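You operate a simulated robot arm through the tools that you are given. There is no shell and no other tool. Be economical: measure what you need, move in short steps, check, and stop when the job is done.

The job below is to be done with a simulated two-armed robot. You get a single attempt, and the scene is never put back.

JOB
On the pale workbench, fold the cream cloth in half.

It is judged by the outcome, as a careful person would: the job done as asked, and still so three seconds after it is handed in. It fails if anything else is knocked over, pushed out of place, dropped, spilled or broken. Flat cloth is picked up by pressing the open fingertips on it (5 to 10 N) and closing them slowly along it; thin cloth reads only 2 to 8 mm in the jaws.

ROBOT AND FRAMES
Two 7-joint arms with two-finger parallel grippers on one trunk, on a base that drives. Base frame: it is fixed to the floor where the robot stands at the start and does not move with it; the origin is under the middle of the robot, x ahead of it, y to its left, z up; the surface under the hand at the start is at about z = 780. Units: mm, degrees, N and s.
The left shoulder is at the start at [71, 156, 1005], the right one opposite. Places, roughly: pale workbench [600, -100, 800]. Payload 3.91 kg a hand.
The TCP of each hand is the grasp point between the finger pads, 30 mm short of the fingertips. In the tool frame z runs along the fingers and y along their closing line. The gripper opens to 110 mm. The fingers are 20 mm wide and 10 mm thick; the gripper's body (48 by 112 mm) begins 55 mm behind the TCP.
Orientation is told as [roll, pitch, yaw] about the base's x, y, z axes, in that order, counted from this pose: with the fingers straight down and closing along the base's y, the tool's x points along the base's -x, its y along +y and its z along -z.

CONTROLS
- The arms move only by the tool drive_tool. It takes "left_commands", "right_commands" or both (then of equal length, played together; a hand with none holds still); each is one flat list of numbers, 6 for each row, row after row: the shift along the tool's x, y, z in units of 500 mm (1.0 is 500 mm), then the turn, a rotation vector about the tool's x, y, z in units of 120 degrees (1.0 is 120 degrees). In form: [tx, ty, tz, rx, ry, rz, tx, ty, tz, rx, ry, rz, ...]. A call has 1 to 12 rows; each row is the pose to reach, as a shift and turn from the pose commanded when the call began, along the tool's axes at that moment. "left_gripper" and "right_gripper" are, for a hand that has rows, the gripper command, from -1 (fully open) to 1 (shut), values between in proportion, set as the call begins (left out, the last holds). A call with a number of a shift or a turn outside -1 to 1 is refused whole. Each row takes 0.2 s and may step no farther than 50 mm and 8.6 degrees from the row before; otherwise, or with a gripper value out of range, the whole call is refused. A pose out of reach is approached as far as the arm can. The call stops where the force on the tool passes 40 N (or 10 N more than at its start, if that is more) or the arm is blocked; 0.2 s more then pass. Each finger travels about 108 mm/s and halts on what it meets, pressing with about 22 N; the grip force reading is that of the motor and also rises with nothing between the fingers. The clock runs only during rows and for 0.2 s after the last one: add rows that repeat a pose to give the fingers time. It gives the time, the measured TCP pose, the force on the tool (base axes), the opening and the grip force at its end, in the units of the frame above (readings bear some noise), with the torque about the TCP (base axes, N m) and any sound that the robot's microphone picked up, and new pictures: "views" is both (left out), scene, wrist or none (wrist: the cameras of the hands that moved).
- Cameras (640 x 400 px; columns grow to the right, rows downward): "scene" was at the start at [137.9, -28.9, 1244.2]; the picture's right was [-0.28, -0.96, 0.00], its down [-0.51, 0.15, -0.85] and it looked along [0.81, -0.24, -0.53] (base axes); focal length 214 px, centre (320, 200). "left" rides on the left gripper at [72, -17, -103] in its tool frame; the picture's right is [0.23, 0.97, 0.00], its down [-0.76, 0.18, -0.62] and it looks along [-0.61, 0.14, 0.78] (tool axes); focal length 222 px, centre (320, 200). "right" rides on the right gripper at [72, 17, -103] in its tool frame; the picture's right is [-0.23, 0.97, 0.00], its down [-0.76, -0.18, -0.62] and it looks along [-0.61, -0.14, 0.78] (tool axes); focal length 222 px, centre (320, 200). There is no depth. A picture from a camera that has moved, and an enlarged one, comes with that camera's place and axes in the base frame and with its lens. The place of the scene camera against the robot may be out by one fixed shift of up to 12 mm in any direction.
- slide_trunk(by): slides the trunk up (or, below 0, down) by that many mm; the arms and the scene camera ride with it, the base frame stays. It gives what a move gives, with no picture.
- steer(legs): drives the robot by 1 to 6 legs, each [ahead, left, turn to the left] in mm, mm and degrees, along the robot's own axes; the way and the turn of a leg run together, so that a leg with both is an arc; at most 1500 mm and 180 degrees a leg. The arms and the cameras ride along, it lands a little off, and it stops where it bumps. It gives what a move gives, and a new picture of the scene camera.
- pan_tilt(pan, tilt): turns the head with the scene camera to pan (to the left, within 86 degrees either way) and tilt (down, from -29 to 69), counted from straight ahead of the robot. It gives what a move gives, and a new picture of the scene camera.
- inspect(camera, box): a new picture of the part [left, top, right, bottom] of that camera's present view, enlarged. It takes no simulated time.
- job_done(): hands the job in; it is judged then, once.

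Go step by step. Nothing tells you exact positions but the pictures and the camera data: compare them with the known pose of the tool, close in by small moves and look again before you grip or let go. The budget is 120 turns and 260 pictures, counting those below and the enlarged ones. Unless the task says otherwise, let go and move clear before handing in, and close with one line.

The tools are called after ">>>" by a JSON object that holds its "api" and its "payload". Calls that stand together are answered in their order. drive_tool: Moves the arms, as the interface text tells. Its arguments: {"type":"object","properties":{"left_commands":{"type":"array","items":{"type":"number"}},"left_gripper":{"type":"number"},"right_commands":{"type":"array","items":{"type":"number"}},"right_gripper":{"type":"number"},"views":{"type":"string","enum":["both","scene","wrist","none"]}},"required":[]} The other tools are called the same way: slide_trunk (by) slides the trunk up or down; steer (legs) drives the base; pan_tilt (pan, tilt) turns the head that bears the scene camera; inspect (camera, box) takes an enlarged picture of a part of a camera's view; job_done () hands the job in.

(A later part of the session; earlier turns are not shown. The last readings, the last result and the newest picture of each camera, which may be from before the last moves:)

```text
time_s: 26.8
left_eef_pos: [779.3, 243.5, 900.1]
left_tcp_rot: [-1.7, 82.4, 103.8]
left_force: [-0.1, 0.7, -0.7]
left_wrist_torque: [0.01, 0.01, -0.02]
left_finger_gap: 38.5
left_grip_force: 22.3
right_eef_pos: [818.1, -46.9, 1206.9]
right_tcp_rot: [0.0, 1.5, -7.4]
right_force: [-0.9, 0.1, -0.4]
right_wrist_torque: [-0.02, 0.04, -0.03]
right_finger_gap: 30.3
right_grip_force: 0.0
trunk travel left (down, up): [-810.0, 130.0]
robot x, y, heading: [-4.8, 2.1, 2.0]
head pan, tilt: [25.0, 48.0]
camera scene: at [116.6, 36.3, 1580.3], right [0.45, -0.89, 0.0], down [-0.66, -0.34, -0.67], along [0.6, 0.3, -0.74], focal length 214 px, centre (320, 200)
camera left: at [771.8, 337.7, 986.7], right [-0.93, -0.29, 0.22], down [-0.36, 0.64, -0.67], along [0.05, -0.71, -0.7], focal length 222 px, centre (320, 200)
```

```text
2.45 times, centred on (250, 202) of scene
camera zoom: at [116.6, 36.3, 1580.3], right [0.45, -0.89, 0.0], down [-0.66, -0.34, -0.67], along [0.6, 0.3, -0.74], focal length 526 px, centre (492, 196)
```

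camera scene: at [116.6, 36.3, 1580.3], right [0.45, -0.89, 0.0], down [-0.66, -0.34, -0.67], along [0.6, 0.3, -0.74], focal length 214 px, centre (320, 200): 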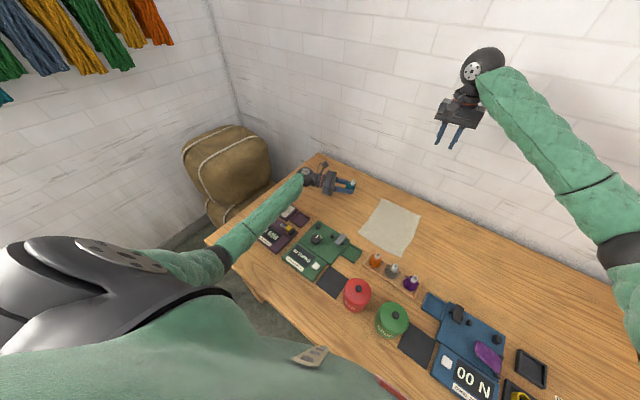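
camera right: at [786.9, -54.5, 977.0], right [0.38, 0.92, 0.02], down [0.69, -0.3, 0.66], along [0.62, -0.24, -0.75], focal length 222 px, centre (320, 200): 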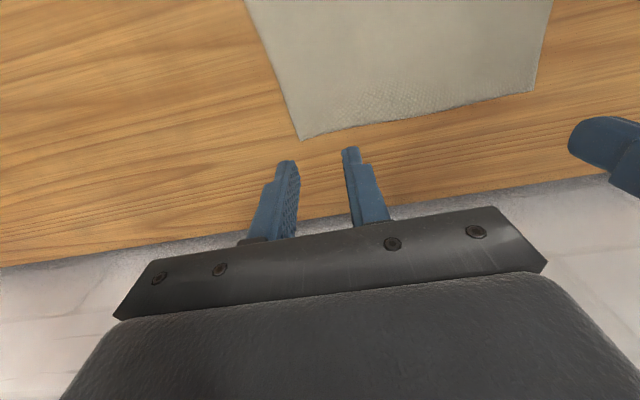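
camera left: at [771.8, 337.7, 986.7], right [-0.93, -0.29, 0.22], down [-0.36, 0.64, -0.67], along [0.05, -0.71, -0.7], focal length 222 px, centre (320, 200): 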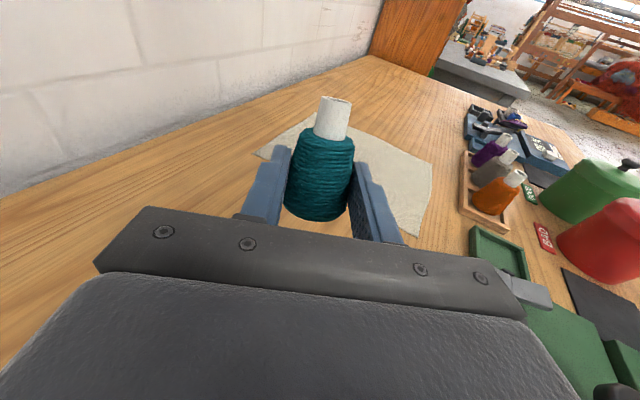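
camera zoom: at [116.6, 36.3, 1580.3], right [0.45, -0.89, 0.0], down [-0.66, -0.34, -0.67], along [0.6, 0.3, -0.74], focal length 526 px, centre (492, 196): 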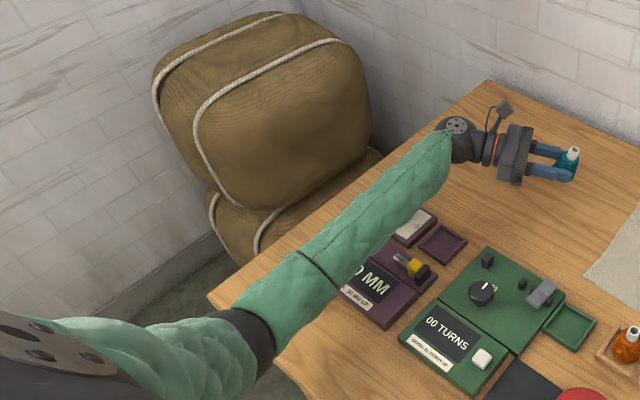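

The forearm would pass low over the purple device, so I'll raise the trunk more before lowering the hand.

>>> {"api": "slide_trunk", "payload": {"by": 125}}

>>> {"api": "drive_tool", "payload": {"left_commands": [-0.074, -0.0, 0.01, 0, 0, 0, -0.149, 0.0, 0.02, 0, 0, 0, -0.223, 0.0, 0.03, 0, 0, 0, -0.297, 0, 0.04, 0, 0, 0, -0.297, 0, 0.04, 0, 0, 0]}}

>>> {"api": "inspect", "payload": {"camera": "scene", "box": [120, 120, 380, 283]}}

```text
time_s: 28.3
left_eef_pos: [780.9, 242.4, 1025.7]
left_tcp_rot: [-1.3, 82.4, 104.3]
left_force: [-0.3, 0.1, -0.6]
left_wrist_torque: [0.0, 0.0, 0.02]
left_finger_gap: 38.5
left_grip_force: 22.3
right_eef_pos: [817.7, -46.5, 1332.2]
right_tcp_rot: [-0.1, 1.4, -7.4]
right_force: [0.0, 0.6, -0.9]
right_wrist_torque: [0.0, -0.01, 0.04]
right_finger_gap: 30.5
right_grip_force: 0.0
trunk travel left (down, up): [-935.0, 5.0]
robot x, y, heading: [-8.1, 3.0, 1.8]
head pan, tilt: [25.0, 48.0]
```

```text
time_s: 29.5
left_eef_pos: [781.3, 243.3, 873.8]
left_tcp_rot: [-1.6, 82.4, 104.0]
left_force: [1.0, 0.1, -0.5]
left_wrist_torque: [0.0, -0.01, -0.04]
left_finger_gap: 38.2
left_grip_force: 22.1
right_eef_pos: [817.5, -45.4, 1332.4]
right_tcp_rot: [-0.1, 1.3, -7.4]
right_force: [0.4, -0.1, -0.3]
right_wrist_torque: [-0.03, 0.03, 0.0]
right_finger_gap: 30.2
right_grip_force: 0.0
trunk travel left (down, up): [-935.0, 5.0]
robot x, y, heading: [-5.0, 5.1, 1.9]
head pan, tilt: [25.0, 48.0]
camera scene: at [116.8, 36.2, 1705.3], right [0.45, -0.89, 0.0], down [-0.66, -0.34, -0.67], along [0.6, 0.3, -0.74], focal length 214 px, centre (320, 200)
camera left: at [772.7, 337.9, 960.7], right [-0.93, -0.29, 0.22], down [-0.36, 0.64, -0.67], along [0.05, -0.71, -0.7], focal length 222 px, centre (320, 200)
```

scene: 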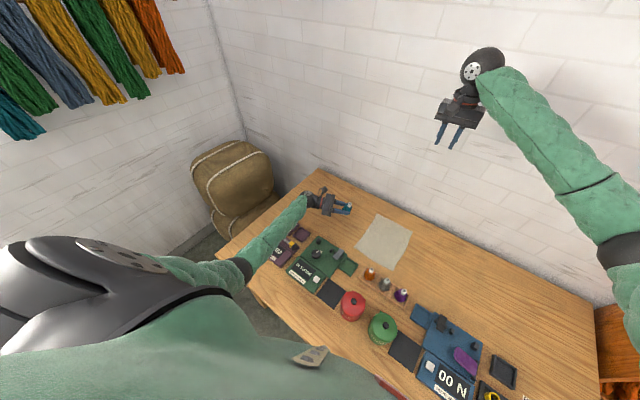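
left: 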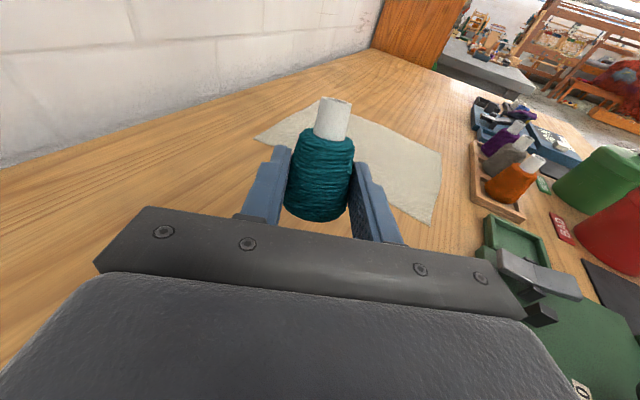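

```text
2.45 times, centred on (250, 202) of scene
camera zoom: at [116.8, 36.2, 1705.3], right [0.45, -0.89, 0.0], down [-0.66, -0.34, -0.67], along [0.6, 0.3, -0.74], focal length 526 px, centre (492, 196)
```

zoom: 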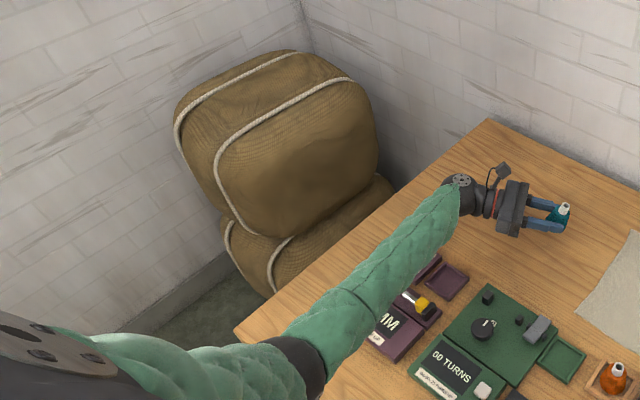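

The elbow is clearly higher now. I'll lower to just about contact and check the force.

>>> {"api": "drive_tool", "payload": {"left_commands": [-0.04, 0, 0.0055, 0, 0, 0, -0.08, 0.0, 0.011, 0, 0, 0, -0.09, 0, 0.0125, 0, 0, 0, -0.094, 0, 0.013, 0, 0, 0, -0.094, 0, 0.013, 0, 0, 0], "views": "wrist"}}

>>> {"api": "inspect", "payload": {"camera": "scene", "box": [300, 175, 380, 225]}}

```text
time_s: 30.7
left_eef_pos: [781.5, 242.8, 828.8]
left_tcp_rot: [-1.4, 82.6, 104.3]
left_force: [-0.5, 0.5, -0.4]
left_wrist_torque: [0.0, -0.02, -0.01]
left_finger_gap: 38.6
left_grip_force: 22.4
right_eef_pos: [818.1, -46.8, 1332.5]
right_tcp_rot: [0.0, 1.3, -7.3]
right_force: [0.3, 0.0, -0.6]
right_wrist_torque: [0.03, -0.01, 0.04]
right_finger_gap: 30.4
right_grip_force: 0.1
trunk travel left (down, up): [-935.0, 5.0]
robot x, y, heading: [-8.2, 1.3, 1.9]
head pan, tilt: [25.0, 48.0]
camera left: at [772.3, 337.5, 914.4], right [-0.93, -0.29, 0.22], down [-0.36, 0.64, -0.67], along [0.05, -0.71, -0.7], focal length 222 px, centre (320, 200)
```

left: 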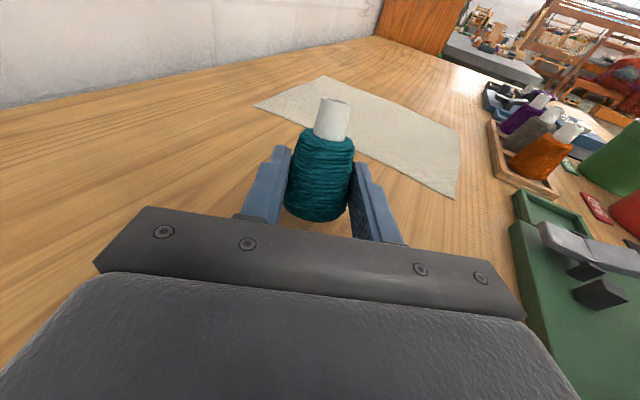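

```text
8.00 times, centred on (340, 200) of scene
camera zoom: at [117.1, 36.0, 1705.3], right [0.45, -0.89, 0.0], down [-0.66, -0.34, -0.67], along [0.6, 0.3, -0.74], focal length 1716 px, centre (160, 200)
```

zoom: 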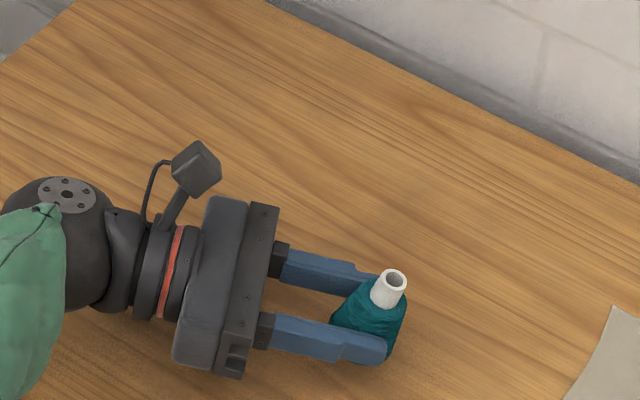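

>>> {"api": "drive_tool", "payload": {"left_commands": [-0.006, 0, 0.001, 0, 0, 0, -0.011, 0, 0.0015, 0, 0, 0, -0.011, 0, 0.0015, 0, 0, 0], "views": "none"}}

```text
time_s: 31.5
left_eef_pos: [781.4, 244.3, 821.4]
left_tcp_rot: [-1.4, 82.3, 104.2]
left_force: [-0.3, 0.3, -0.1]
left_wrist_torque: [-0.03, 0.01, -0.02]
left_finger_gap: 38.6
left_grip_force: 22.2
right_eef_pos: [817.8, -46.5, 1332.5]
right_tcp_rot: [-0.1, 1.5, -7.4]
right_force: [0.8, -0.4, -0.4]
right_wrist_torque: [-0.03, 0.01, -0.02]
right_finger_gap: 30.1
right_grip_force: 0.1
trunk travel left (down, up): [-935.0, 5.0]
robot x, y, heading: [-5.6, -2.6, 1.5]
head pan, tilt: [25.0, 48.0]
```

>>> {"api": "drive_tool", "payload": {"left_commands": [-0.004, 0, 0.0005, 0, 0, 0, -0.008, 0, 0.001, 0, 0, 0, -0.008, 0, 0.001, 0, 0, 0], "views": "none"}}

```text
time_s: 32.3
left_eef_pos: [782.3, 242.9, 818.9]
left_tcp_rot: [-1.3, 82.7, 104.2]
left_force: [-0.3, 1.5, 0.3]
left_wrist_torque: [-0.05, 0.01, 0.05]
left_finger_gap: 38.3
left_grip_force: 21.5
right_eef_pos: [818.3, -46.3, 1331.7]
right_tcp_rot: [-0.1, 1.3, -7.3]
right_force: [-0.8, -0.2, -0.3]
right_wrist_torque: [-0.02, -0.06, -0.01]
right_finger_gap: 30.0
right_grip_force: 0.0
trunk travel left (down, up): [-935.0, 5.0]
robot x, y, heading: [-8.8, -1.0, 1.7]
head pan, tilt: [25.0, 48.0]
```

>>> {"api": "drive_tool", "payload": {"left_commands": [-0.004, 0, 0.0005, 0, 0, 0, -0.008, 0, 0.001, 0, 0, 0, -0.008, 0, 0.001, 0, 0, 0], "views": "wrist"}}

>>> {"api": "inspect", "payload": {"camera": "scene", "box": [320, 185, 376, 220]}}

```text
time_s: 33.1
left_eef_pos: [781.8, 242.0, 818.2]
left_tcp_rot: [-2.4, 82.5, 103.1]
left_force: [2.2, -1.8, 16.1]
left_wrist_torque: [0.92, 0.48, -0.06]
left_finger_gap: 38.3
left_grip_force: 22.3
right_eef_pos: [816.1, -48.0, 1332.9]
right_tcp_rot: [-0.2, 1.4, -7.4]
right_force: [-0.3, 0.4, -0.7]
right_wrist_torque: [0.01, -0.02, 0.04]
right_finger_gap: 30.6
right_grip_force: 0.1
trunk travel left (down, up): [-935.0, 5.0]
robot x, y, heading: [-8.2, 4.3, 1.8]
head pan, tilt: [25.0, 48.0]
camera left: at [772.8, 336.6, 903.1], right [-0.93, -0.29, 0.22], down [-0.36, 0.64, -0.67], along [0.05, -0.71, -0.7], focal length 222 px, centre (320, 200)
```

left: 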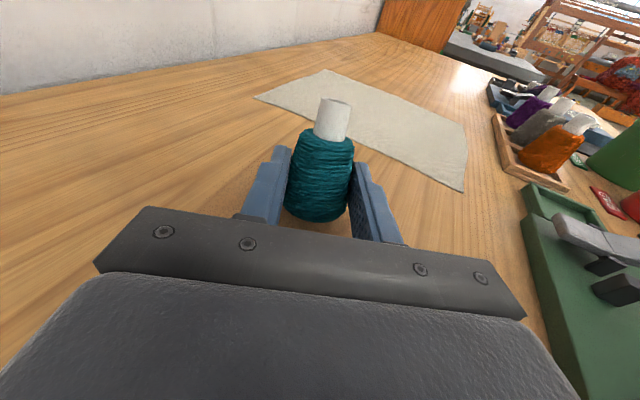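

```text
11.43 times, centred on (348, 202) of scene
camera zoom: at [115.6, 35.2, 1705.7], right [0.45, -0.89, 0.0], down [-0.66, -0.34, -0.67], along [0.6, 0.3, -0.74], focal length 2451 px, centre (0, 171)
```

zoom: 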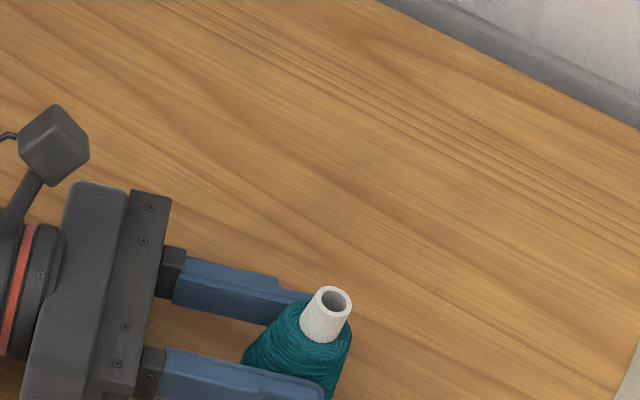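

>>> {"api": "inspect", "payload": {"camera": "scene", "box": [324, 196, 364, 221]}}

>>> {"api": "inspect", "payload": {"camera": "left", "box": [260, 85, 380, 235]}}

```text
16.00 times, centred on (344, 208) of scene
camera zoom: at [115.6, 35.2, 1705.7], right [0.45, -0.89, 0.0], down [-0.66, -0.34, -0.67], along [0.6, 0.3, -0.74], focal length 3432 px, centre (-64, 64)
```

zoom: 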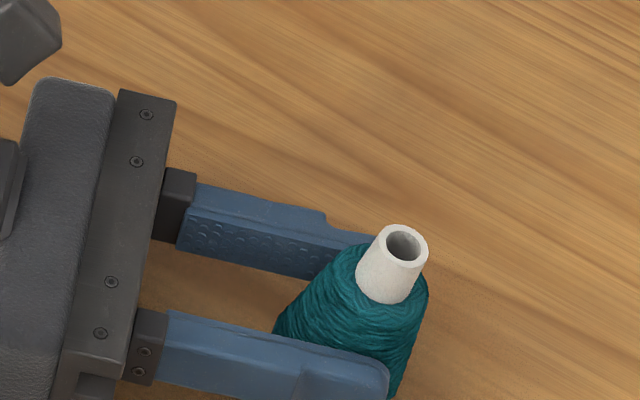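

```text
2.67 times, centred on (320, 160) of left
camera zoom: at [772.8, 336.6, 903.1], right [-0.93, -0.29, 0.22], down [-0.36, 0.64, -0.67], along [0.05, -0.71, -0.7], focal length 592 px, centre (320, 307)
```

zoom: 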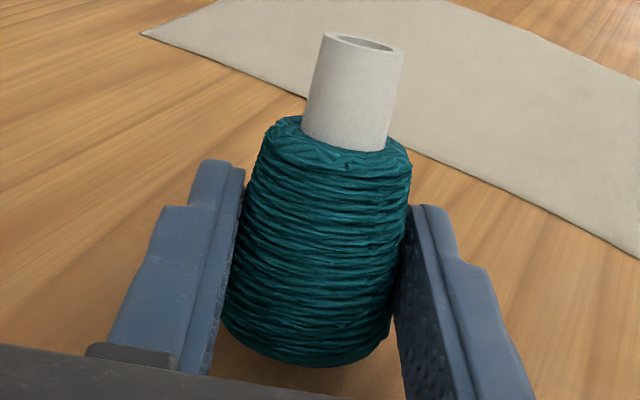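

The cone's base is on the table and leans only ~10°, well within its self-righting range. I'll open the fingers slightly and check.

>>> {"api": "drive_tool", "payload": {"left_commands": [0.002, 0, 0, 0, 0, 0, 0.002, 0, 0, 0, 0, 0], "left_gripper": 0.2, "views": "wrist"}}

>>> {"api": "inspect", "payload": {"camera": "left", "box": [260, 85, 380, 235]}}

```text
time_s: 33.7
left_eef_pos: [782.4, 242.5, 816.7]
left_tcp_rot: [-2.0, 82.5, 103.6]
left_force: [0.4, -2.8, 16.2]
left_wrist_torque: [0.84, 0.48, 0.04]
left_finger_gap: 43.8
left_grip_force: 0.1
right_eef_pos: [816.3, -48.3, 1333.3]
right_tcp_rot: [-0.1, 1.5, -7.5]
right_force: [0.9, 0.3, 0.5]
right_wrist_torque: [-0.02, 0.0, 0.02]
right_finger_gap: 30.1
right_grip_force: 0.1
trunk travel left (down, up): [-935.0, 5.0]
robot x, y, heading: [-3.9, -0.6, 1.6]
head pan, tilt: [25.0, 48.0]
camera left: at [773.0, 336.5, 903.1], right [-0.93, -0.29, 0.22], down [-0.36, 0.64, -0.67], along [0.05, -0.71, -0.7], focal length 222 px, centre (320, 200)
```

left: 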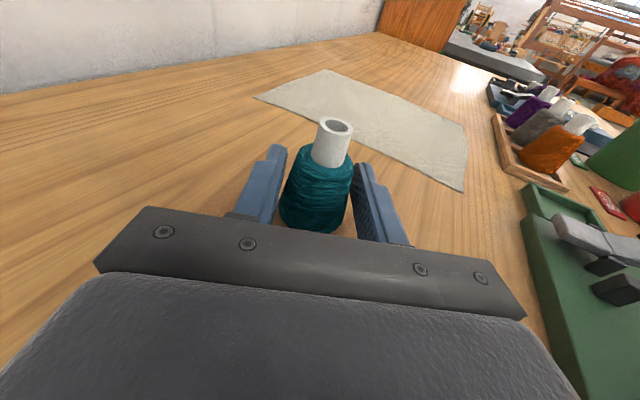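

```text
2.67 times, centred on (320, 160) of left
camera zoom: at [773.0, 336.5, 903.1], right [-0.93, -0.29, 0.22], down [-0.36, 0.64, -0.67], along [0.05, -0.71, -0.7], focal length 592 px, centre (320, 307)
```

zoom: 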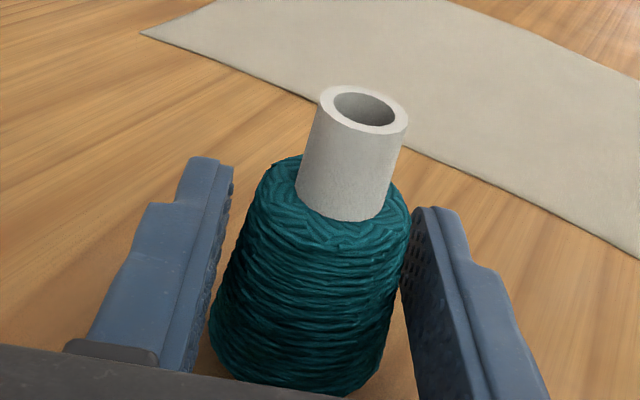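

The cone now stands upright. I'll open wider, back out along the fingers, and rise.

>>> {"api": "drive_tool", "payload": {"left_commands": [0.004, 0, 0, 0, 0, 0, 0.006, 0, 0, 0, 0, 0, 0.008, 0, -0.03, 0, 0, 0, 0.01, 0, -0.08, 0, 0, 0, 0.012, 0, -0.13, 0, 0, 0, 0.02, 0, -0.16, 0, 0, 0], "left_gripper": -0.4, "views": "wrist"}}

```text
time_s: 35.1
left_eef_pos: [760.8, 317.0, 837.4]
left_tcp_rot: [-1.4, 82.6, 104.3]
left_force: [-0.2, -0.2, -0.7]
left_wrist_torque: [0.0, 0.0, -0.01]
left_finger_gap: 77.1
left_grip_force: 0.1
right_eef_pos: [818.0, -47.5, 1330.2]
right_tcp_rot: [-0.1, 1.5, -7.3]
right_force: [0.2, -0.2, -0.5]
right_wrist_torque: [0.02, -0.03, -0.02]
right_finger_gap: 30.0
right_grip_force: 0.0
trunk travel left (down, up): [-935.0, 5.0]
robot x, y, heading: [-5.1, 3.0, 1.9]
head pan, tilt: [25.0, 48.0]
camera left: at [752.6, 411.7, 922.9], right [-0.93, -0.29, 0.22], down [-0.36, 0.64, -0.67], along [0.05, -0.71, -0.7], focal length 222 px, centre (320, 200)
```

left: 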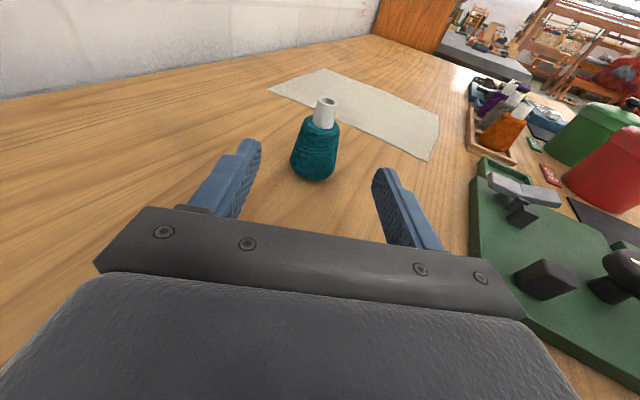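

It's standing cleanly near (783,228). I'll raise the hand and turn it fingers-down again.

>>> {"api": "drive_tool", "payload": {"left_commands": [0.09, 0, 0, 0, 0, 0, 0.18, 0, 0, 0, -0.02, 0, 0.27, 0, 0, 0, -0.09, 0, 0.32, 0, 0, 0, -0.16, 0, 0.32, 0, 0, 0, -0.23, 0, 0.32, 0, 0, 0, -0.3, 0, 0.32, 0, 0, 0, -0.37, 0, 0.32, 0, 0, 0, -0.44, 0, 0.32, 0, 0, 0, -0.51, 0, 0.32, 0, 0, 0, -0.58, 0, 0.32, 0, 0, 0, -0.65, 0, 0.32, 0, 0, 0, -0.688, 0]}}

```text
time_s: 37.7
left_eef_pos: [765.5, 297.1, 994.4]
left_tcp_rot: [-0.2, -0.3, 105.6]
left_force: [-1.0, 0.0, -0.2]
left_wrist_torque: [-0.01, 0.01, -0.01]
left_finger_gap: 77.1
left_grip_force: 0.1
right_eef_pos: [819.1, -46.6, 1330.9]
right_tcp_rot: [-0.1, 1.3, -7.5]
right_force: [-0.4, 0.4, -0.2]
right_wrist_torque: [0.0, -0.01, -0.01]
right_finger_gap: 30.1
right_grip_force: 0.0
trunk travel left (down, up): [-935.0, 5.0]
robot x, y, heading: [-5.5, 3.5, 2.0]
head pan, tilt: [25.0, 48.0]
camera scene: at [117.3, 35.7, 1705.3], right [0.45, -0.89, 0.0], down [-0.66, -0.34, -0.67], along [0.6, 0.3, -0.74], focal length 214 px, centre (320, 200)
camera left: at [801.3, 232.1, 1098.1], right [-0.88, -0.48, 0.0], down [-0.38, 0.68, 0.63], along [-0.3, 0.55, -0.78], focal length 222 px, centre (320, 200)
```

scene: 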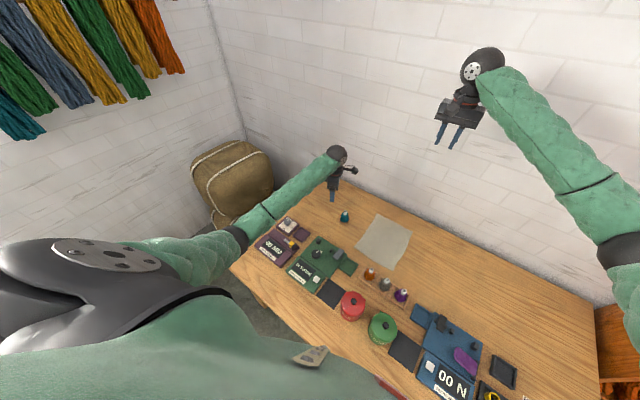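
left: 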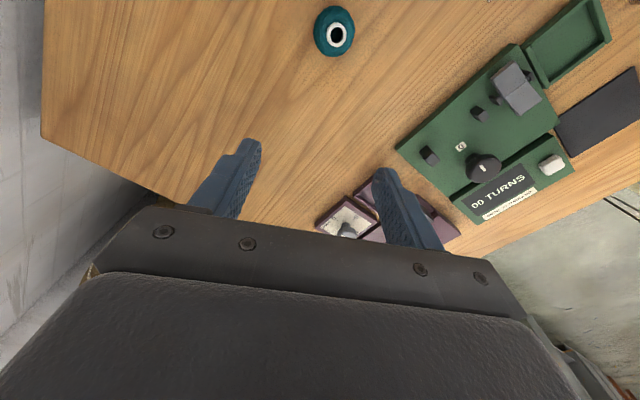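

The cone stands at (785,233). I'll move the hand over it.

>>> {"api": "drive_tool", "payload": {"left_commands": [0.07, -0.001, 0.03, 0, 0, 0, 0.134, -0.003, 0.06, 0, 0, 0, 0.134, -0.003, 0.13, 0, 0, 0, 0.134, -0.003, 0.188, 0, 0, 0, 0.134, -0.003, 0.188, 0, 0, 0], "left_gripper": 0.09, "views": "wrist"}}

```text
time_s: 38.9
left_eef_pos: [784.5, 231.8, 902.0]
left_tcp_rot: [-0.3, -0.2, 105.5]
left_force: [-0.4, -0.4, 0.2]
left_wrist_torque: [0.02, -0.03, 0.0]
left_finger_gap: 50.2
left_grip_force: 0.1
right_eef_pos: [817.8, -45.8, 1332.9]
right_tcp_rot: [-0.1, 1.5, -7.3]
right_force: [-0.2, -0.6, 0.4]
right_wrist_torque: [0.02, -0.01, -0.03]
right_finger_gap: 30.2
right_grip_force: 0.1
trunk travel left (down, up): [-935.0, 5.0]
robot x, y, heading: [-5.7, 0.3, 1.9]
head pan, tilt: [25.0, 48.0]
camera left: at [820.0, 168.1, 1004.7], right [-0.88, -0.48, 0.0], down [-0.38, 0.68, 0.62], along [-0.3, 0.55, -0.78], focal length 222 px, centre (320, 200)
```

left: 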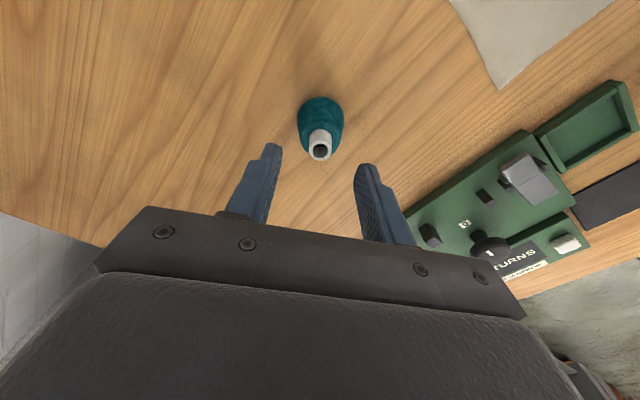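

Well aligned; I'll lower over the tube and then close on it.

>>> {"api": "drive_tool", "payload": {"left_commands": [0, -0.002, 0.035, 0, 0, 0, 0, -0.002, 0.07, 0, 0, 0, 0, -0.002, 0.07, 0, 0, 0], "views": "wrist"}}

>>> {"api": "drive_tool", "payload": {"left_commands": [0, 0, 0, 0, 0, 0, 0, 0, 0, 0, 0, 0, 0, 0, 0, 0, 0, 0], "left_gripper": 0.75, "views": "wrist"}}

```text
time_s: 39.7
left_eef_pos: [784.9, 233.5, 866.3]
left_tcp_rot: [-0.3, -0.2, 105.6]
left_force: [-0.2, -0.7, -1.5]
left_wrist_torque: [0.0, 0.0, 0.01]
left_finger_gap: 49.9
left_grip_force: 0.0
right_eef_pos: [818.2, -46.2, 1332.5]
right_tcp_rot: [0.0, 1.4, -7.5]
right_force: [0.4, -0.2, -0.6]
right_wrist_torque: [0.03, 0.03, 0.02]
right_finger_gap: 30.5
right_grip_force: 0.0
trunk travel left (down, up): [-935.0, 5.0]
robot x, y, heading: [-6.5, 1.5, 1.7]
head pan, tilt: [25.0, 48.0]
camera left: at [821.1, 168.4, 970.0], right [-0.88, -0.48, 0.0], down [-0.38, 0.68, 0.62], along [-0.3, 0.55, -0.78], focal length 222 px, centre (320, 200)
```

left: 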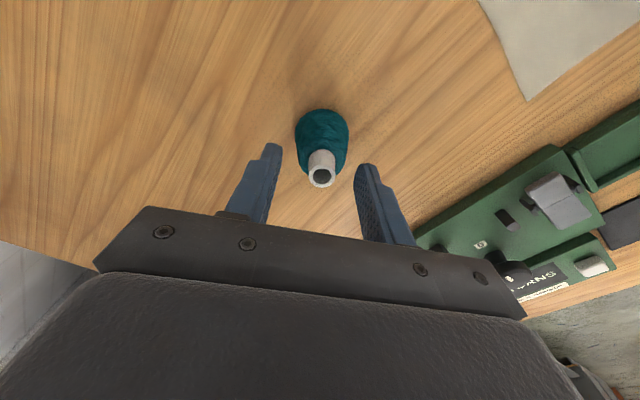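

```text
time_s: 40.5
left_eef_pos: [785.7, 231.9, 865.9]
left_tcp_rot: [-0.2, -0.1, 105.6]
left_force: [0.3, 0.4, -0.4]
left_wrist_torque: [0.0, -0.03, -0.01]
left_finger_gap: 17.0
left_grip_force: 22.4
right_eef_pos: [817.3, -45.3, 1332.8]
right_tcp_rot: [-0.1, 1.3, -7.4]
right_force: [-0.7, 0.3, 0.1]
right_wrist_torque: [0.01, 0.01, -0.01]
right_finger_gap: 30.2
right_grip_force: 0.0
trunk travel left (down, up): [-935.0, 5.0]
robot x, y, heading: [-9.3, 4.1, 1.9]
head pan, tilt: [25.0, 48.0]
camera left: at [821.3, 167.8, 970.0], right [-0.88, -0.48, 0.0], down [-0.38, 0.68, 0.62], along [-0.3, 0.55, -0.78], focal length 222 px, centre (320, 200)
```

left: 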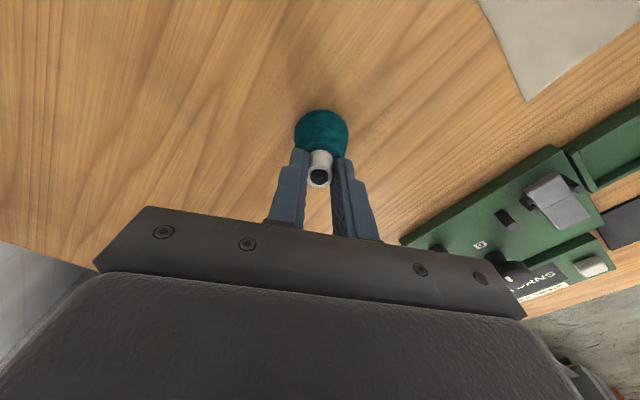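

The tube is held (17 mm). I'll lift and carry the cone over to above the tray, staying high.

>>> {"api": "drive_tool", "payload": {"left_commands": [0, 0, -0.094, 0, 0, 0, 0, 0, -0.188, 0, 0, 0, -0.065, 0.0455, -0.188, 0, 0, 0, -0.13, 0.091, -0.188, 0, 0, 0, -0.195, 0.1365, -0.188, 0, 0, 0, -0.26, 0.182, -0.188, 0, 0, 0, -0.325, 0.2275, -0.188, 0, 0, 0, -0.39, 0.273, -0.188, 0, 0, 0, -0.39, 0.273, -0.188, 0, 0, 0]}}

>>> {"api": "inspect", "payload": {"camera": "left", "box": [240, 90, 400, 190]}}

```text
time_s: 42.5
left_eef_pos: [600.2, 385.0, 955.8]
left_tcp_rot: [-0.3, 0.0, 105.7]
left_force: [0.3, 1.3, -1.1]
left_wrist_torque: [-0.01, -0.01, 0.0]
left_finger_gap: 16.9
left_grip_force: 22.0
right_eef_pos: [817.5, -46.4, 1331.2]
right_tcp_rot: [-0.1, 1.4, -7.4]
right_force: [-0.2, -0.2, 0.1]
right_wrist_torque: [0.0, 0.02, 0.01]
right_finger_gap: 30.3
right_grip_force: 0.1
trunk travel left (down, up): [-935.0, 5.0]
robot x, y, heading: [-7.2, 2.8, 1.7]
head pan, tilt: [25.0, 48.0]
camera scene: at [117.4, 35.9, 1705.3], right [0.45, -0.89, 0.0], down [-0.66, -0.34, -0.67], along [0.6, 0.3, -0.74], focal length 214 px, centre (320, 200)
camera left: at [636.7, 320.3, 1060.6], right [-0.88, -0.48, 0.0], down [-0.38, 0.68, 0.62], along [-0.3, 0.55, -0.78], focal length 222 px, centre (320, 200)
```

scene: 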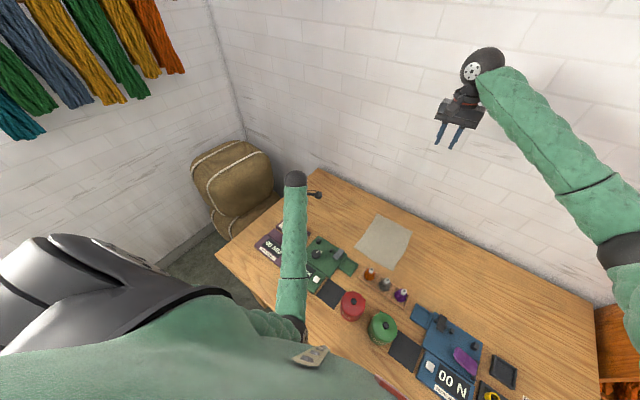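
left: 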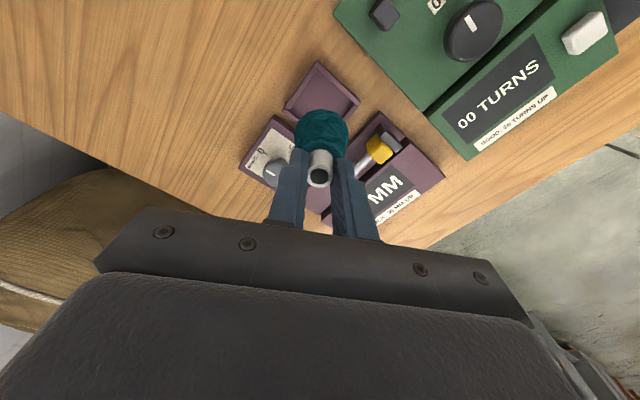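

```text
4.00 times, centred on (320, 140) of left
camera zoom: at [636.7, 320.3, 1060.6], right [-0.88, -0.48, 0.0], down [-0.38, 0.68, 0.62], along [-0.3, 0.55, -0.78], focal length 888 px, centre (320, 440)
```

zoom: 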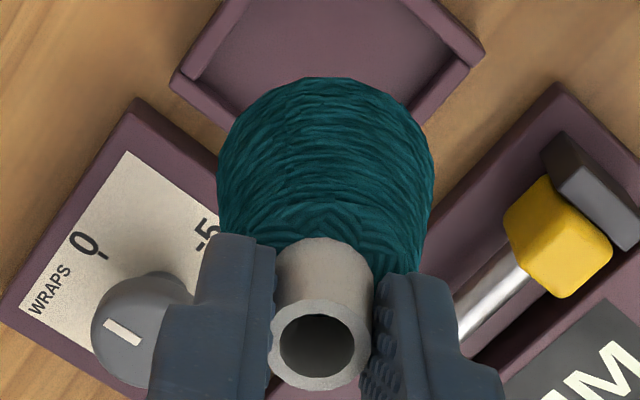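

The tray comes out as a 64 mm square centred at (600,387.5). I'll fine-adjust and lower to just above the rim.

>>> {"api": "drive_tool", "payload": {"left_commands": [-0.005, 0, 0.05, 0, 0, 0, -0.005, 0, 0.1, 0, 0, 0, -0.005, 0, 0.136, 0, 0, 0, -0.005, 0, 0.136, 0, 0, 0], "views": "wrist"}}

>>> {"api": "inspect", "payload": {"camera": "left", "box": [240, 90, 400, 190]}}

```text
time_s: 43.7
left_eef_pos: [595.4, 425.1, 895.6]
left_tcp_rot: [-0.7, -3.4, 106.0]
left_force: [-0.2, 0.3, -1.0]
left_wrist_torque: [0.0, -0.01, -0.02]
left_finger_gap: 17.0
left_grip_force: 21.8
right_eef_pos: [818.4, -46.0, 1331.8]
right_tcp_rot: [-0.2, 1.4, -7.5]
right_force: [0.4, -0.3, 0.8]
right_wrist_torque: [0.0, 0.0, 0.0]
right_finger_gap: 30.1
right_grip_force: 0.0
trunk travel left (down, up): [-935.0, 5.0]
robot x, y, heading: [-3.8, 6.1, 1.7]
head pan, tilt: [25.0, 48.0]
stopped in row 4 (left hand): the arm was blocked; the commanded pose is now the measured one
camera left: at [632.8, 354.6, 995.5], right [-0.87, -0.49, -0.02], down [-0.38, 0.64, 0.66], along [-0.31, 0.59, -0.75], focal length 222 px, centre (320, 200)
```

left: 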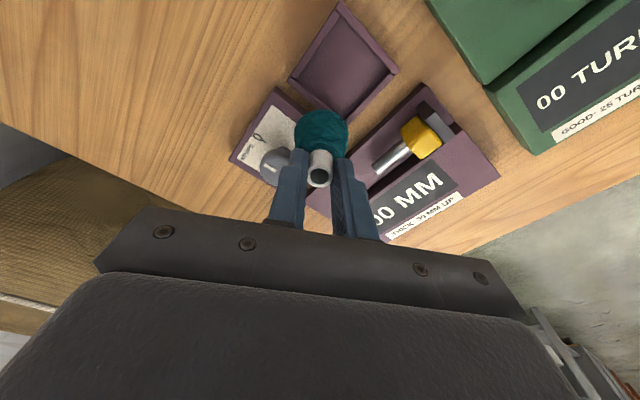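

```text
4.00 times, centred on (320, 140) of left
camera zoom: at [632.8, 354.6, 995.5], right [-0.87, -0.49, -0.02], down [-0.38, 0.64, 0.66], along [-0.31, 0.59, -0.75], focal length 888 px, centre (320, 440)
```

zoom: 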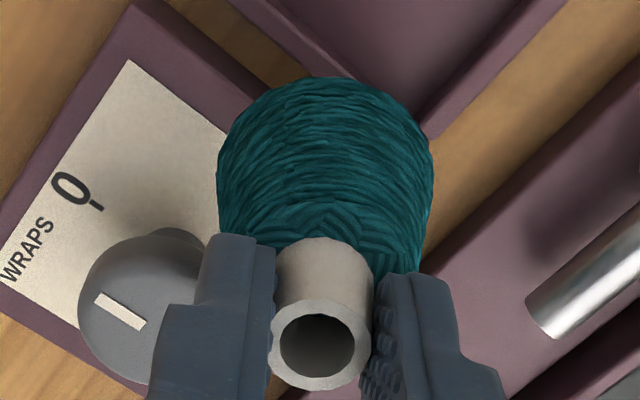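

With the trunk this high the arm can't get low here; it stopped 38 mm off. I'll raise the hand, straighten it, then bring the trunk back down.

>>> {"api": "drive_tool", "payload": {"left_commands": [0, 0, -0.08, 0, 0, 0, 0.02, 0.003, -0.16, -0.002, 0.01, 0, 0.05, 0.008, -0.23, -0.004, 0.02, 0, 0.075, 0.012, -0.3, -0.006, 0.028, 0, 0.075, 0.012, -0.3, -0.006, 0.028, 0], "views": "none"}}

>>> {"api": "slide_trunk", "payload": {"by": -130}}

>>> {"api": "drive_tool", "payload": {"left_commands": [0, 0, -0.08, 0, 0, 0, 0, 0, -0.16, 0, 0, 0, 0, 0, -0.24, 0, 0, 0, 0, 0, -0.26, 0, 0, 0, 0, 0, -0.26, 0, 0, 0], "views": "scene"}}

```text
time_s: 44.6
left_eef_pos: [582.5, 506.5, 1044.4]
left_tcp_rot: [-2.7, -11.0, 109.7]
left_force: [-0.4, 0.1, -0.7]
left_wrist_torque: [0.02, 0.02, -0.04]
left_finger_gap: 17.3
left_grip_force: 22.0
left hand out of reach, approached as far as the arm can: row 4
right_eef_pos: [818.6, -47.4, 1330.7]
right_tcp_rot: [-0.1, 1.4, -7.3]
right_force: [-0.6, 0.4, -0.1]
right_wrist_torque: [0.02, 0.0, 0.02]
right_finger_gap: 30.4
right_grip_force: 0.1
trunk travel left (down, up): [-935.0, 5.0]
robot x, y, heading: [-6.9, 2.2, 1.7]
head pan, tilt: [25.0, 48.0]
stopped in row 4 (left hand): the arm was blocked; the commanded pose is now the measured one
```

```text
time_s: 46.2
left_eef_pos: [581.9, 507.1, 916.4]
left_tcp_rot: [-2.8, -10.8, 109.8]
left_force: [-0.3, -0.5, -1.3]
left_wrist_torque: [-0.02, -0.03, -0.01]
left_finger_gap: 16.7
left_grip_force: 21.9
right_eef_pos: [818.7, -46.4, 1202.3]
right_tcp_rot: [-0.1, 1.4, -7.5]
right_force: [-0.4, -0.1, -0.5]
right_wrist_torque: [0.02, 0.01, 0.02]
right_finger_gap: 30.2
right_grip_force: 0.0
trunk travel left (down, up): [-805.0, 135.0]
robot x, y, heading: [-4.4, 3.6, 1.7]
head pan, tilt: [25.0, 48.0]
```

```text
time_s: 47.6
left_eef_pos: [564.8, 546.0, 1069.1]
left_tcp_rot: [-4.7, -16.1, 114.0]
left_force: [-0.2, 0.2, 0.3]
left_wrist_torque: [-0.01, 0.02, 0.01]
left_finger_gap: 17.1
left_grip_force: 22.5
right_eef_pos: [817.4, -46.6, 1202.0]
right_tcp_rot: [-0.1, 1.4, -7.5]
right_force: [-0.6, 0.0, -0.3]
right_wrist_torque: [0.01, -0.02, 0.02]
right_finger_gap: 30.2
right_grip_force: 0.0
trunk travel left (down, up): [-805.0, 135.0]
robot x, y, heading: [-6.1, 5.0, 1.8]
head pan, tilt: [25.0, 48.0]
stopped in row 5 (left hand): the arm was blocked; the commanded pose is now the measured one
camera scene: at [117.2, 35.8, 1575.3], right [0.45, -0.89, 0.0], down [-0.66, -0.34, -0.67], along [0.6, 0.3, -0.74], focal length 214 px, centre (320, 200)
```

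scene: 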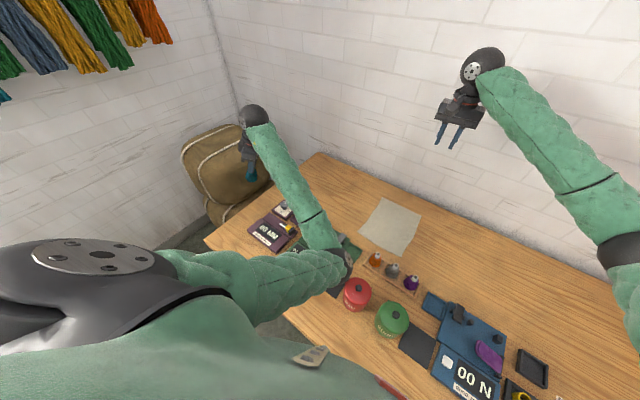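

The left elbow has swung inward and the wrist is at a limit. The cone is round, so I'll unwind the wrist turn while moving the hand back over the open part of the table.

>>> {"api": "drive_tool", "payload": {"left_commands": [0.044, -0.004, -0.0127, 0, 0, 0.066, 0.088, -0.008, -0.0253, 0, 0, 0.132, 0.132, -0.013, -0.038, 0, 0, 0.198, 0.176, -0.017, -0.0507, 0, 0, 0.264, 0.22, -0.021, -0.063, 0, 0, 0.33, 0.264, -0.026, -0.076, 0, 0, 0.396], "views": "scene"}}

```text
time_s: 49.2
left_eef_pos: [620.8, 501.1, 1103.4]
left_tcp_rot: [10.0, -20.4, 68.9]
left_force: [-0.3, 0.0, -0.4]
left_wrist_torque: [-0.02, 0.0, 0.01]
left_finger_gap: 16.8
left_grip_force: 22.2
left hand out of reach, approached as far as the arm can: row 6
right_eef_pos: [818.3, -46.9, 1201.3]
right_tcp_rot: [-0.1, 1.4, -7.5]
right_force: [0.1, -1.0, 1.0]
right_wrist_torque: [-0.05, -0.01, -0.02]
right_finger_gap: 30.3
right_grip_force: 0.1
trunk travel left (down, up): [-805.0, 135.0]
robot x, y, heading: [-3.4, 0.9, 1.9]
head pan, tilt: [25.0, 48.0]
stopped in row 6 (left hand): the arm was blocked; the commanded pose is now the measured one
camera scene: at [116.9, 36.2, 1575.3], right [0.45, -0.89, 0.0], down [-0.66, -0.34, -0.67], along [0.6, 0.3, -0.74], focal length 214 px, centre (320, 200)
```

scene: 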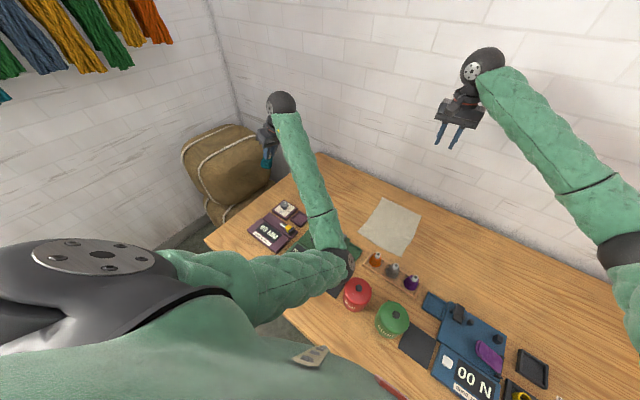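

>>> {"api": "drive_tool", "payload": {"left_commands": [0, 0, 0, 0, 0, 0.068, 0, 0, 0, 0, 0, 0.136, 0, 0, 0, 0, 0, 0.204, 0, 0, 0, 0, 0, 0.272, 0, 0, 0, 0, 0, 0.34, 0, 0, 0, 0, 0, 0.408, 0, 0, 0, 0, 0, 0.476, 0, 0, 0, 0, 0, 0.544, 0, 0, 0, 0, 0, 0.544], "views": "scene"}}

```text
time_s: 51.2
left_eef_pos: [622.4, 500.5, 1103.0]
left_tcp_rot: [22.7, 0.3, 5.5]
left_force: [-0.3, -0.2, -0.7]
left_wrist_torque: [0.01, 0.03, 0.0]
left_finger_gap: 16.7
left_grip_force: 21.3
right_eef_pos: [818.0, -46.4, 1202.0]
right_tcp_rot: [-0.1, 1.4, -7.4]
right_force: [0.0, -0.5, -0.7]
right_wrist_torque: [0.01, 0.0, 0.03]
right_finger_gap: 30.6
right_grip_force: 0.0
trunk travel left (down, up): [-805.0, 135.0]
robot x, y, heading: [-2.1, 1.2, 1.6]
head pan, tilt: [25.0, 48.0]
camera scene: at [117.1, 35.9, 1575.3], right [0.45, -0.89, 0.0], down [-0.66, -0.34, -0.67], along [0.6, 0.3, -0.74], focal length 214 px, centre (320, 200)
```

scene: 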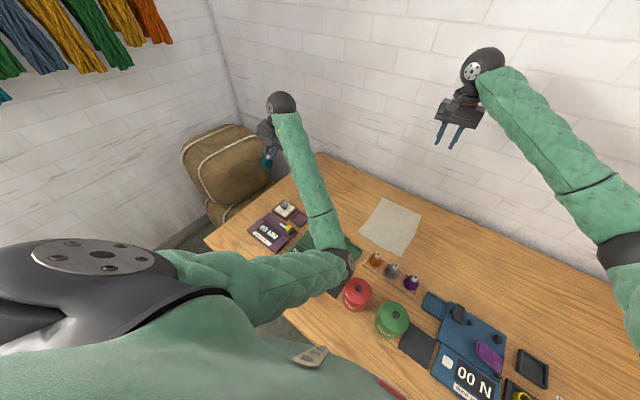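

>>> {"api": "drive_tool", "payload": {"left_commands": [-0.005, -0.07, -0.008, 0.04, 0, 0, -0.01, -0.14, -0.016, 0.08, 0, 0, -0.016, -0.21, -0.024, 0.12, 0, 0, -0.021, -0.28, -0.031, 0.16, 0, 0, -0.026, -0.351, -0.039, 0.189, 0, 0, -0.026, -0.351, -0.039, 0.189, 0, 0], "views": "both"}}

```text
time_s: 52.8
left_eef_pos: [699.7, 481.8, 993.5]
left_tcp_rot: [5.7, -1.7, 9.7]
left_force: [-0.1, 0.3, -0.5]
left_wrist_torque: [-0.02, -0.04, 0.01]
left_finger_gap: 16.8
left_grip_force: 21.5
left hand out of reach, approached as far as the arm can: row 2, 3, 4, 5, 6
right_eef_pos: [817.6, -47.3, 1201.6]
right_tcp_rot: [-0.1, 1.4, -7.5]
right_force: [0.3, -0.5, -0.4]
right_wrist_torque: [0.04, -0.01, -0.03]
right_finger_gap: 30.4
right_grip_force: 0.1
trunk travel left (down, up): [-805.0, 135.0]
robot x, y, heading: [-8.5, 1.3, 1.6]
head pan, tilt: [25.0, 48.0]
stopped in row 6 (left hand): the arm was blocked; the commanded pose is now the measured one
camera scene: at [117.0, 35.9, 1575.3], right [0.45, -0.89, 0.0], down [-0.66, -0.34, -0.67], along [0.6, 0.3, -0.74], focal length 214 px, centre (320, 200)
camera left: at [630.5, 443.3, 1092.4], right [-0.39, 0.92, 0.09], down [0.71, 0.24, 0.66], along [0.58, 0.32, -0.75], focal length 222 px, centre (320, 200)
```

scene: 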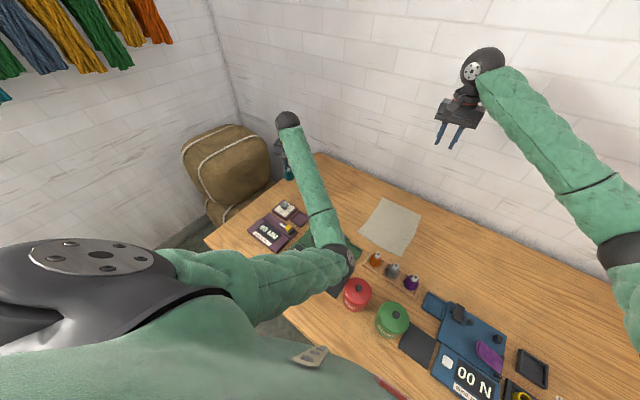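
left: 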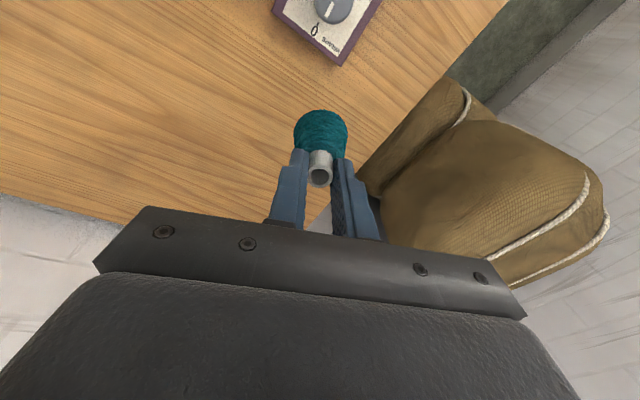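

The elbow is tucked in against a joint limit. I'll extend the arm forward to unfold it.

>>> {"api": "drive_tool", "payload": {"left_commands": [-0.06, -0.015, 0, 0.01, 0, 0, -0.12, -0.05, 0, 0.02, 0, 0, -0.18, -0.085, 0, 0.03, 0, 0, -0.24, -0.12, 0, 0.04, 0, 0, -0.298, -0.156, 0, 0.0475, 0, 0, -0.298, -0.156, 0, 0.0475, 0, 0], "views": "scene"}}

```text
time_s: 54.2
left_eef_pos: [859.1, 425.5, 988.0]
left_tcp_rot: [-0.2, -1.5, 9.6]
left_force: [-0.3, 0.3, -0.2]
left_wrist_torque: [0.0, -0.02, -0.01]
left_finger_gap: 16.8
left_grip_force: 22.0
right_eef_pos: [817.6, -46.2, 1202.3]
right_tcp_rot: [-0.1, 1.5, -7.3]
right_force: [0.0, -0.2, -0.4]
right_wrist_torque: [0.0, 0.01, -0.03]
right_finger_gap: 30.5
right_grip_force: 0.1
trunk travel left (down, up): [-805.0, 135.0]
robot x, y, heading: [-5.6, 1.1, 1.7]
head pan, tilt: [25.0, 48.0]
camera scene: at [116.7, 36.0, 1575.3], right [0.45, -0.89, 0.0], down [-0.66, -0.34, -0.67], along [0.6, 0.3, -0.74], focal length 214 px, centre (320, 200)
```

scene: 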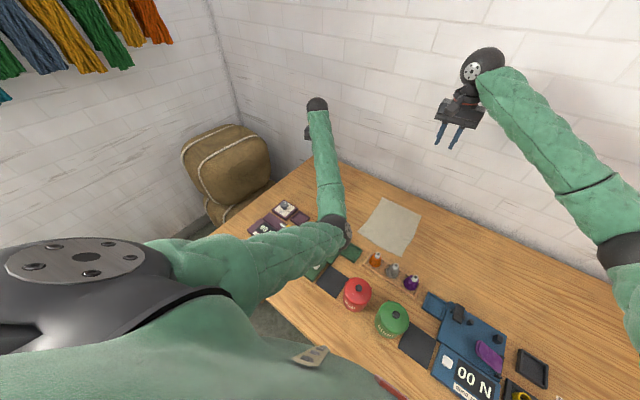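

>>> {"api": "drive_tool", "payload": {"left_commands": [-0.04, -0.07, 0, 0, 0, 0, -0.08, -0.14, 0, 0, 0, 0, -0.12, -0.21, 0, 0, 0, 0, -0.157, -0.28, 0, 0, 0, 0, -0.157, -0.28, 0, 0, 0, 0], "views": "scene"}}

```text
time_s: 55.4
left_eef_pos: [961.5, 304.2, 989.5]
left_tcp_rot: [-0.2, -1.4, 9.7]
left_force: [0.5, -0.1, -0.4]
left_wrist_torque: [-0.03, -0.01, 0.0]
left_finger_gap: 16.7
left_grip_force: 22.4
right_eef_pos: [817.8, -46.7, 1201.4]
right_tcp_rot: [-0.1, 1.4, -7.4]
right_force: [0.9, -0.7, 0.7]
right_wrist_torque: [-0.02, 0.02, 0.01]
right_finger_gap: 30.2
right_grip_force: 0.0
trunk travel left (down, up): [-805.0, 135.0]
robot x, y, heading: [-2.9, 1.7, 1.9]
head pan, tilt: [25.0, 48.0]
camera scene: at [116.8, 36.6, 1575.3], right [0.45, -0.89, 0.0], down [-0.66, -0.34, -0.67], along [0.6, 0.3, -0.74], focal length 214 px, centre (320, 200)
```

scene: 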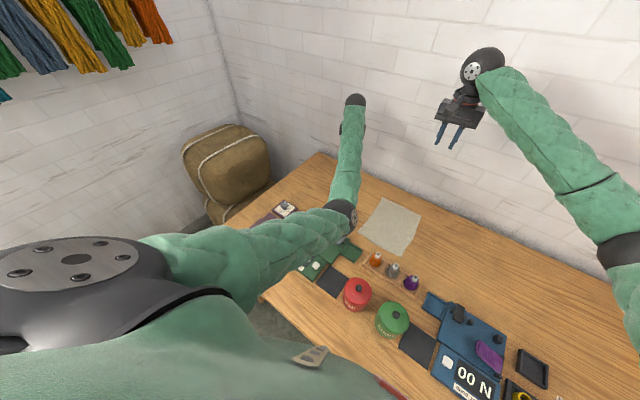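

>>> {"api": "drive_tool", "payload": {"left_commands": [0, 0, 0, 0, 0, 0.06, 0, 0, 0, 0, 0, 0.12, 0.07, -0.009, 0, 0, 0, 0.18, 0.15, -0.018, 0, 0, 0, 0.25, 0.22, -0.028, 0, 0, 0, 0.25, 0.3, -0.037, 0, 0, 0, 0.25, 0.373, -0.046, 0, 0, 0, 0.25, 0.373, -0.046, 0, 0, 0, 0.25], "views": "scene"}}

```text
time_s: 57.1
left_eef_pos: [796.5, 354.2, 995.8]
left_tcp_rot: [7.2, -1.1, -15.7]
left_force: [0.3, 0.4, -0.1]
left_wrist_torque: [-0.01, 0.01, 0.01]
left_finger_gap: 16.5
left_grip_force: 21.6
left hand out of reach, approached as far as the arm can: row 7, 8
right_eef_pos: [818.5, -47.7, 1201.3]
right_tcp_rot: [0.1, 1.5, -7.4]
right_force: [0.9, 0.2, -0.7]
right_wrist_torque: [0.01, -0.02, 0.01]
right_finger_gap: 30.5
right_grip_force: 0.0
trunk travel left (down, up): [-805.0, 135.0]
robot x, y, heading: [-4.0, 0.7, 2.2]
head pan, tilt: [25.0, 48.0]
stopped in row 8 (left hand): the arm was blocked; the commanded pose is now the measured one
camera scene: at [117.6, 34.5, 1575.3], right [0.45, -0.89, 0.0], down [-0.66, -0.33, -0.67], along [0.6, 0.3, -0.74], focal length 214 px, centre (320, 200)
```

scene: 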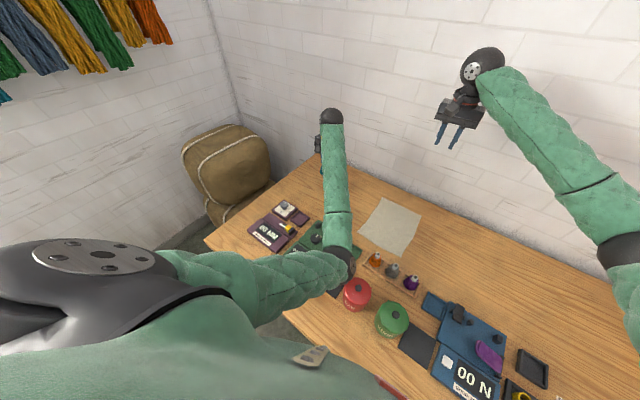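

A strong clockwise wrist turn should push the elbow back out; the cone is symmetric, so the turn is harmless.

>>> {"api": "drive_tool", "payload": {"left_commands": [-0.032, 0.043, 0, 0, 0, 0.066, -0.064, 0.086, 0, 0, 0, 0.133, -0.096, 0.13, 0, 0, 0, 0.2, -0.096, 0.13, 0, 0, 0, 0.266, -0.096, 0.13, 0, 0, 0, 0.333, -0.096, 0.13, 0, 0, 0, 0.4, -0.096, 0.13, 0, 0, 0, 0.466, -0.096, 0.13, 0, 0, 0, 0.533, -0.096, 0.13, 0, 0, 0, 0.6, -0.096, 0.13, 0, 0, 0, 0.666, -0.096, 0.13, 0, 0, 0, 0.733, -0.096, 0.13, 0, 0, 0, 0.8], "views": "scene"}}

```text
time_s: 59.7
left_eef_pos: [860.7, 401.7, 1003.3]
left_tcp_rot: [0.4, 7.1, -111.9]
left_force: [-0.7, -0.4, -0.1]
left_wrist_torque: [-0.01, 0.03, -0.02]
left_finger_gap: 16.6
left_grip_force: 21.1
right_eef_pos: [818.2, -45.7, 1202.4]
right_tcp_rot: [-0.1, 1.3, -7.5]
right_force: [0.0, 0.4, -0.2]
right_wrist_torque: [-0.02, -0.01, 0.01]
right_finger_gap: 30.5
right_grip_force: 0.2
trunk travel left (down, up): [-805.0, 135.0]
robot x, y, heading: [-1.2, 3.0, 1.8]
head pan, tilt: [25.0, 48.0]
camera scene: at [117.2, 36.4, 1575.3], right [0.45, -0.89, 0.0], down [-0.66, -0.34, -0.67], along [0.6, 0.3, -0.74], focal length 214 px, centre (320, 200)
```

scene: 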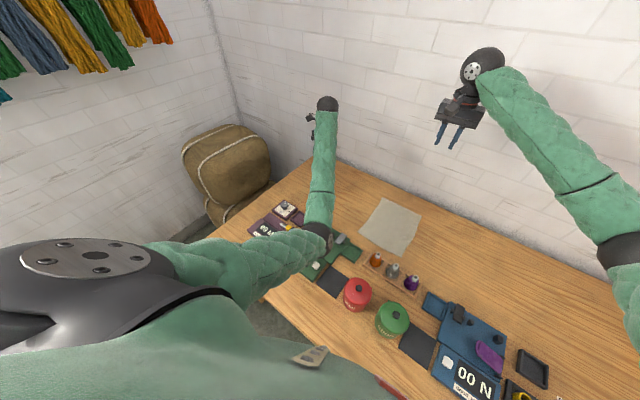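

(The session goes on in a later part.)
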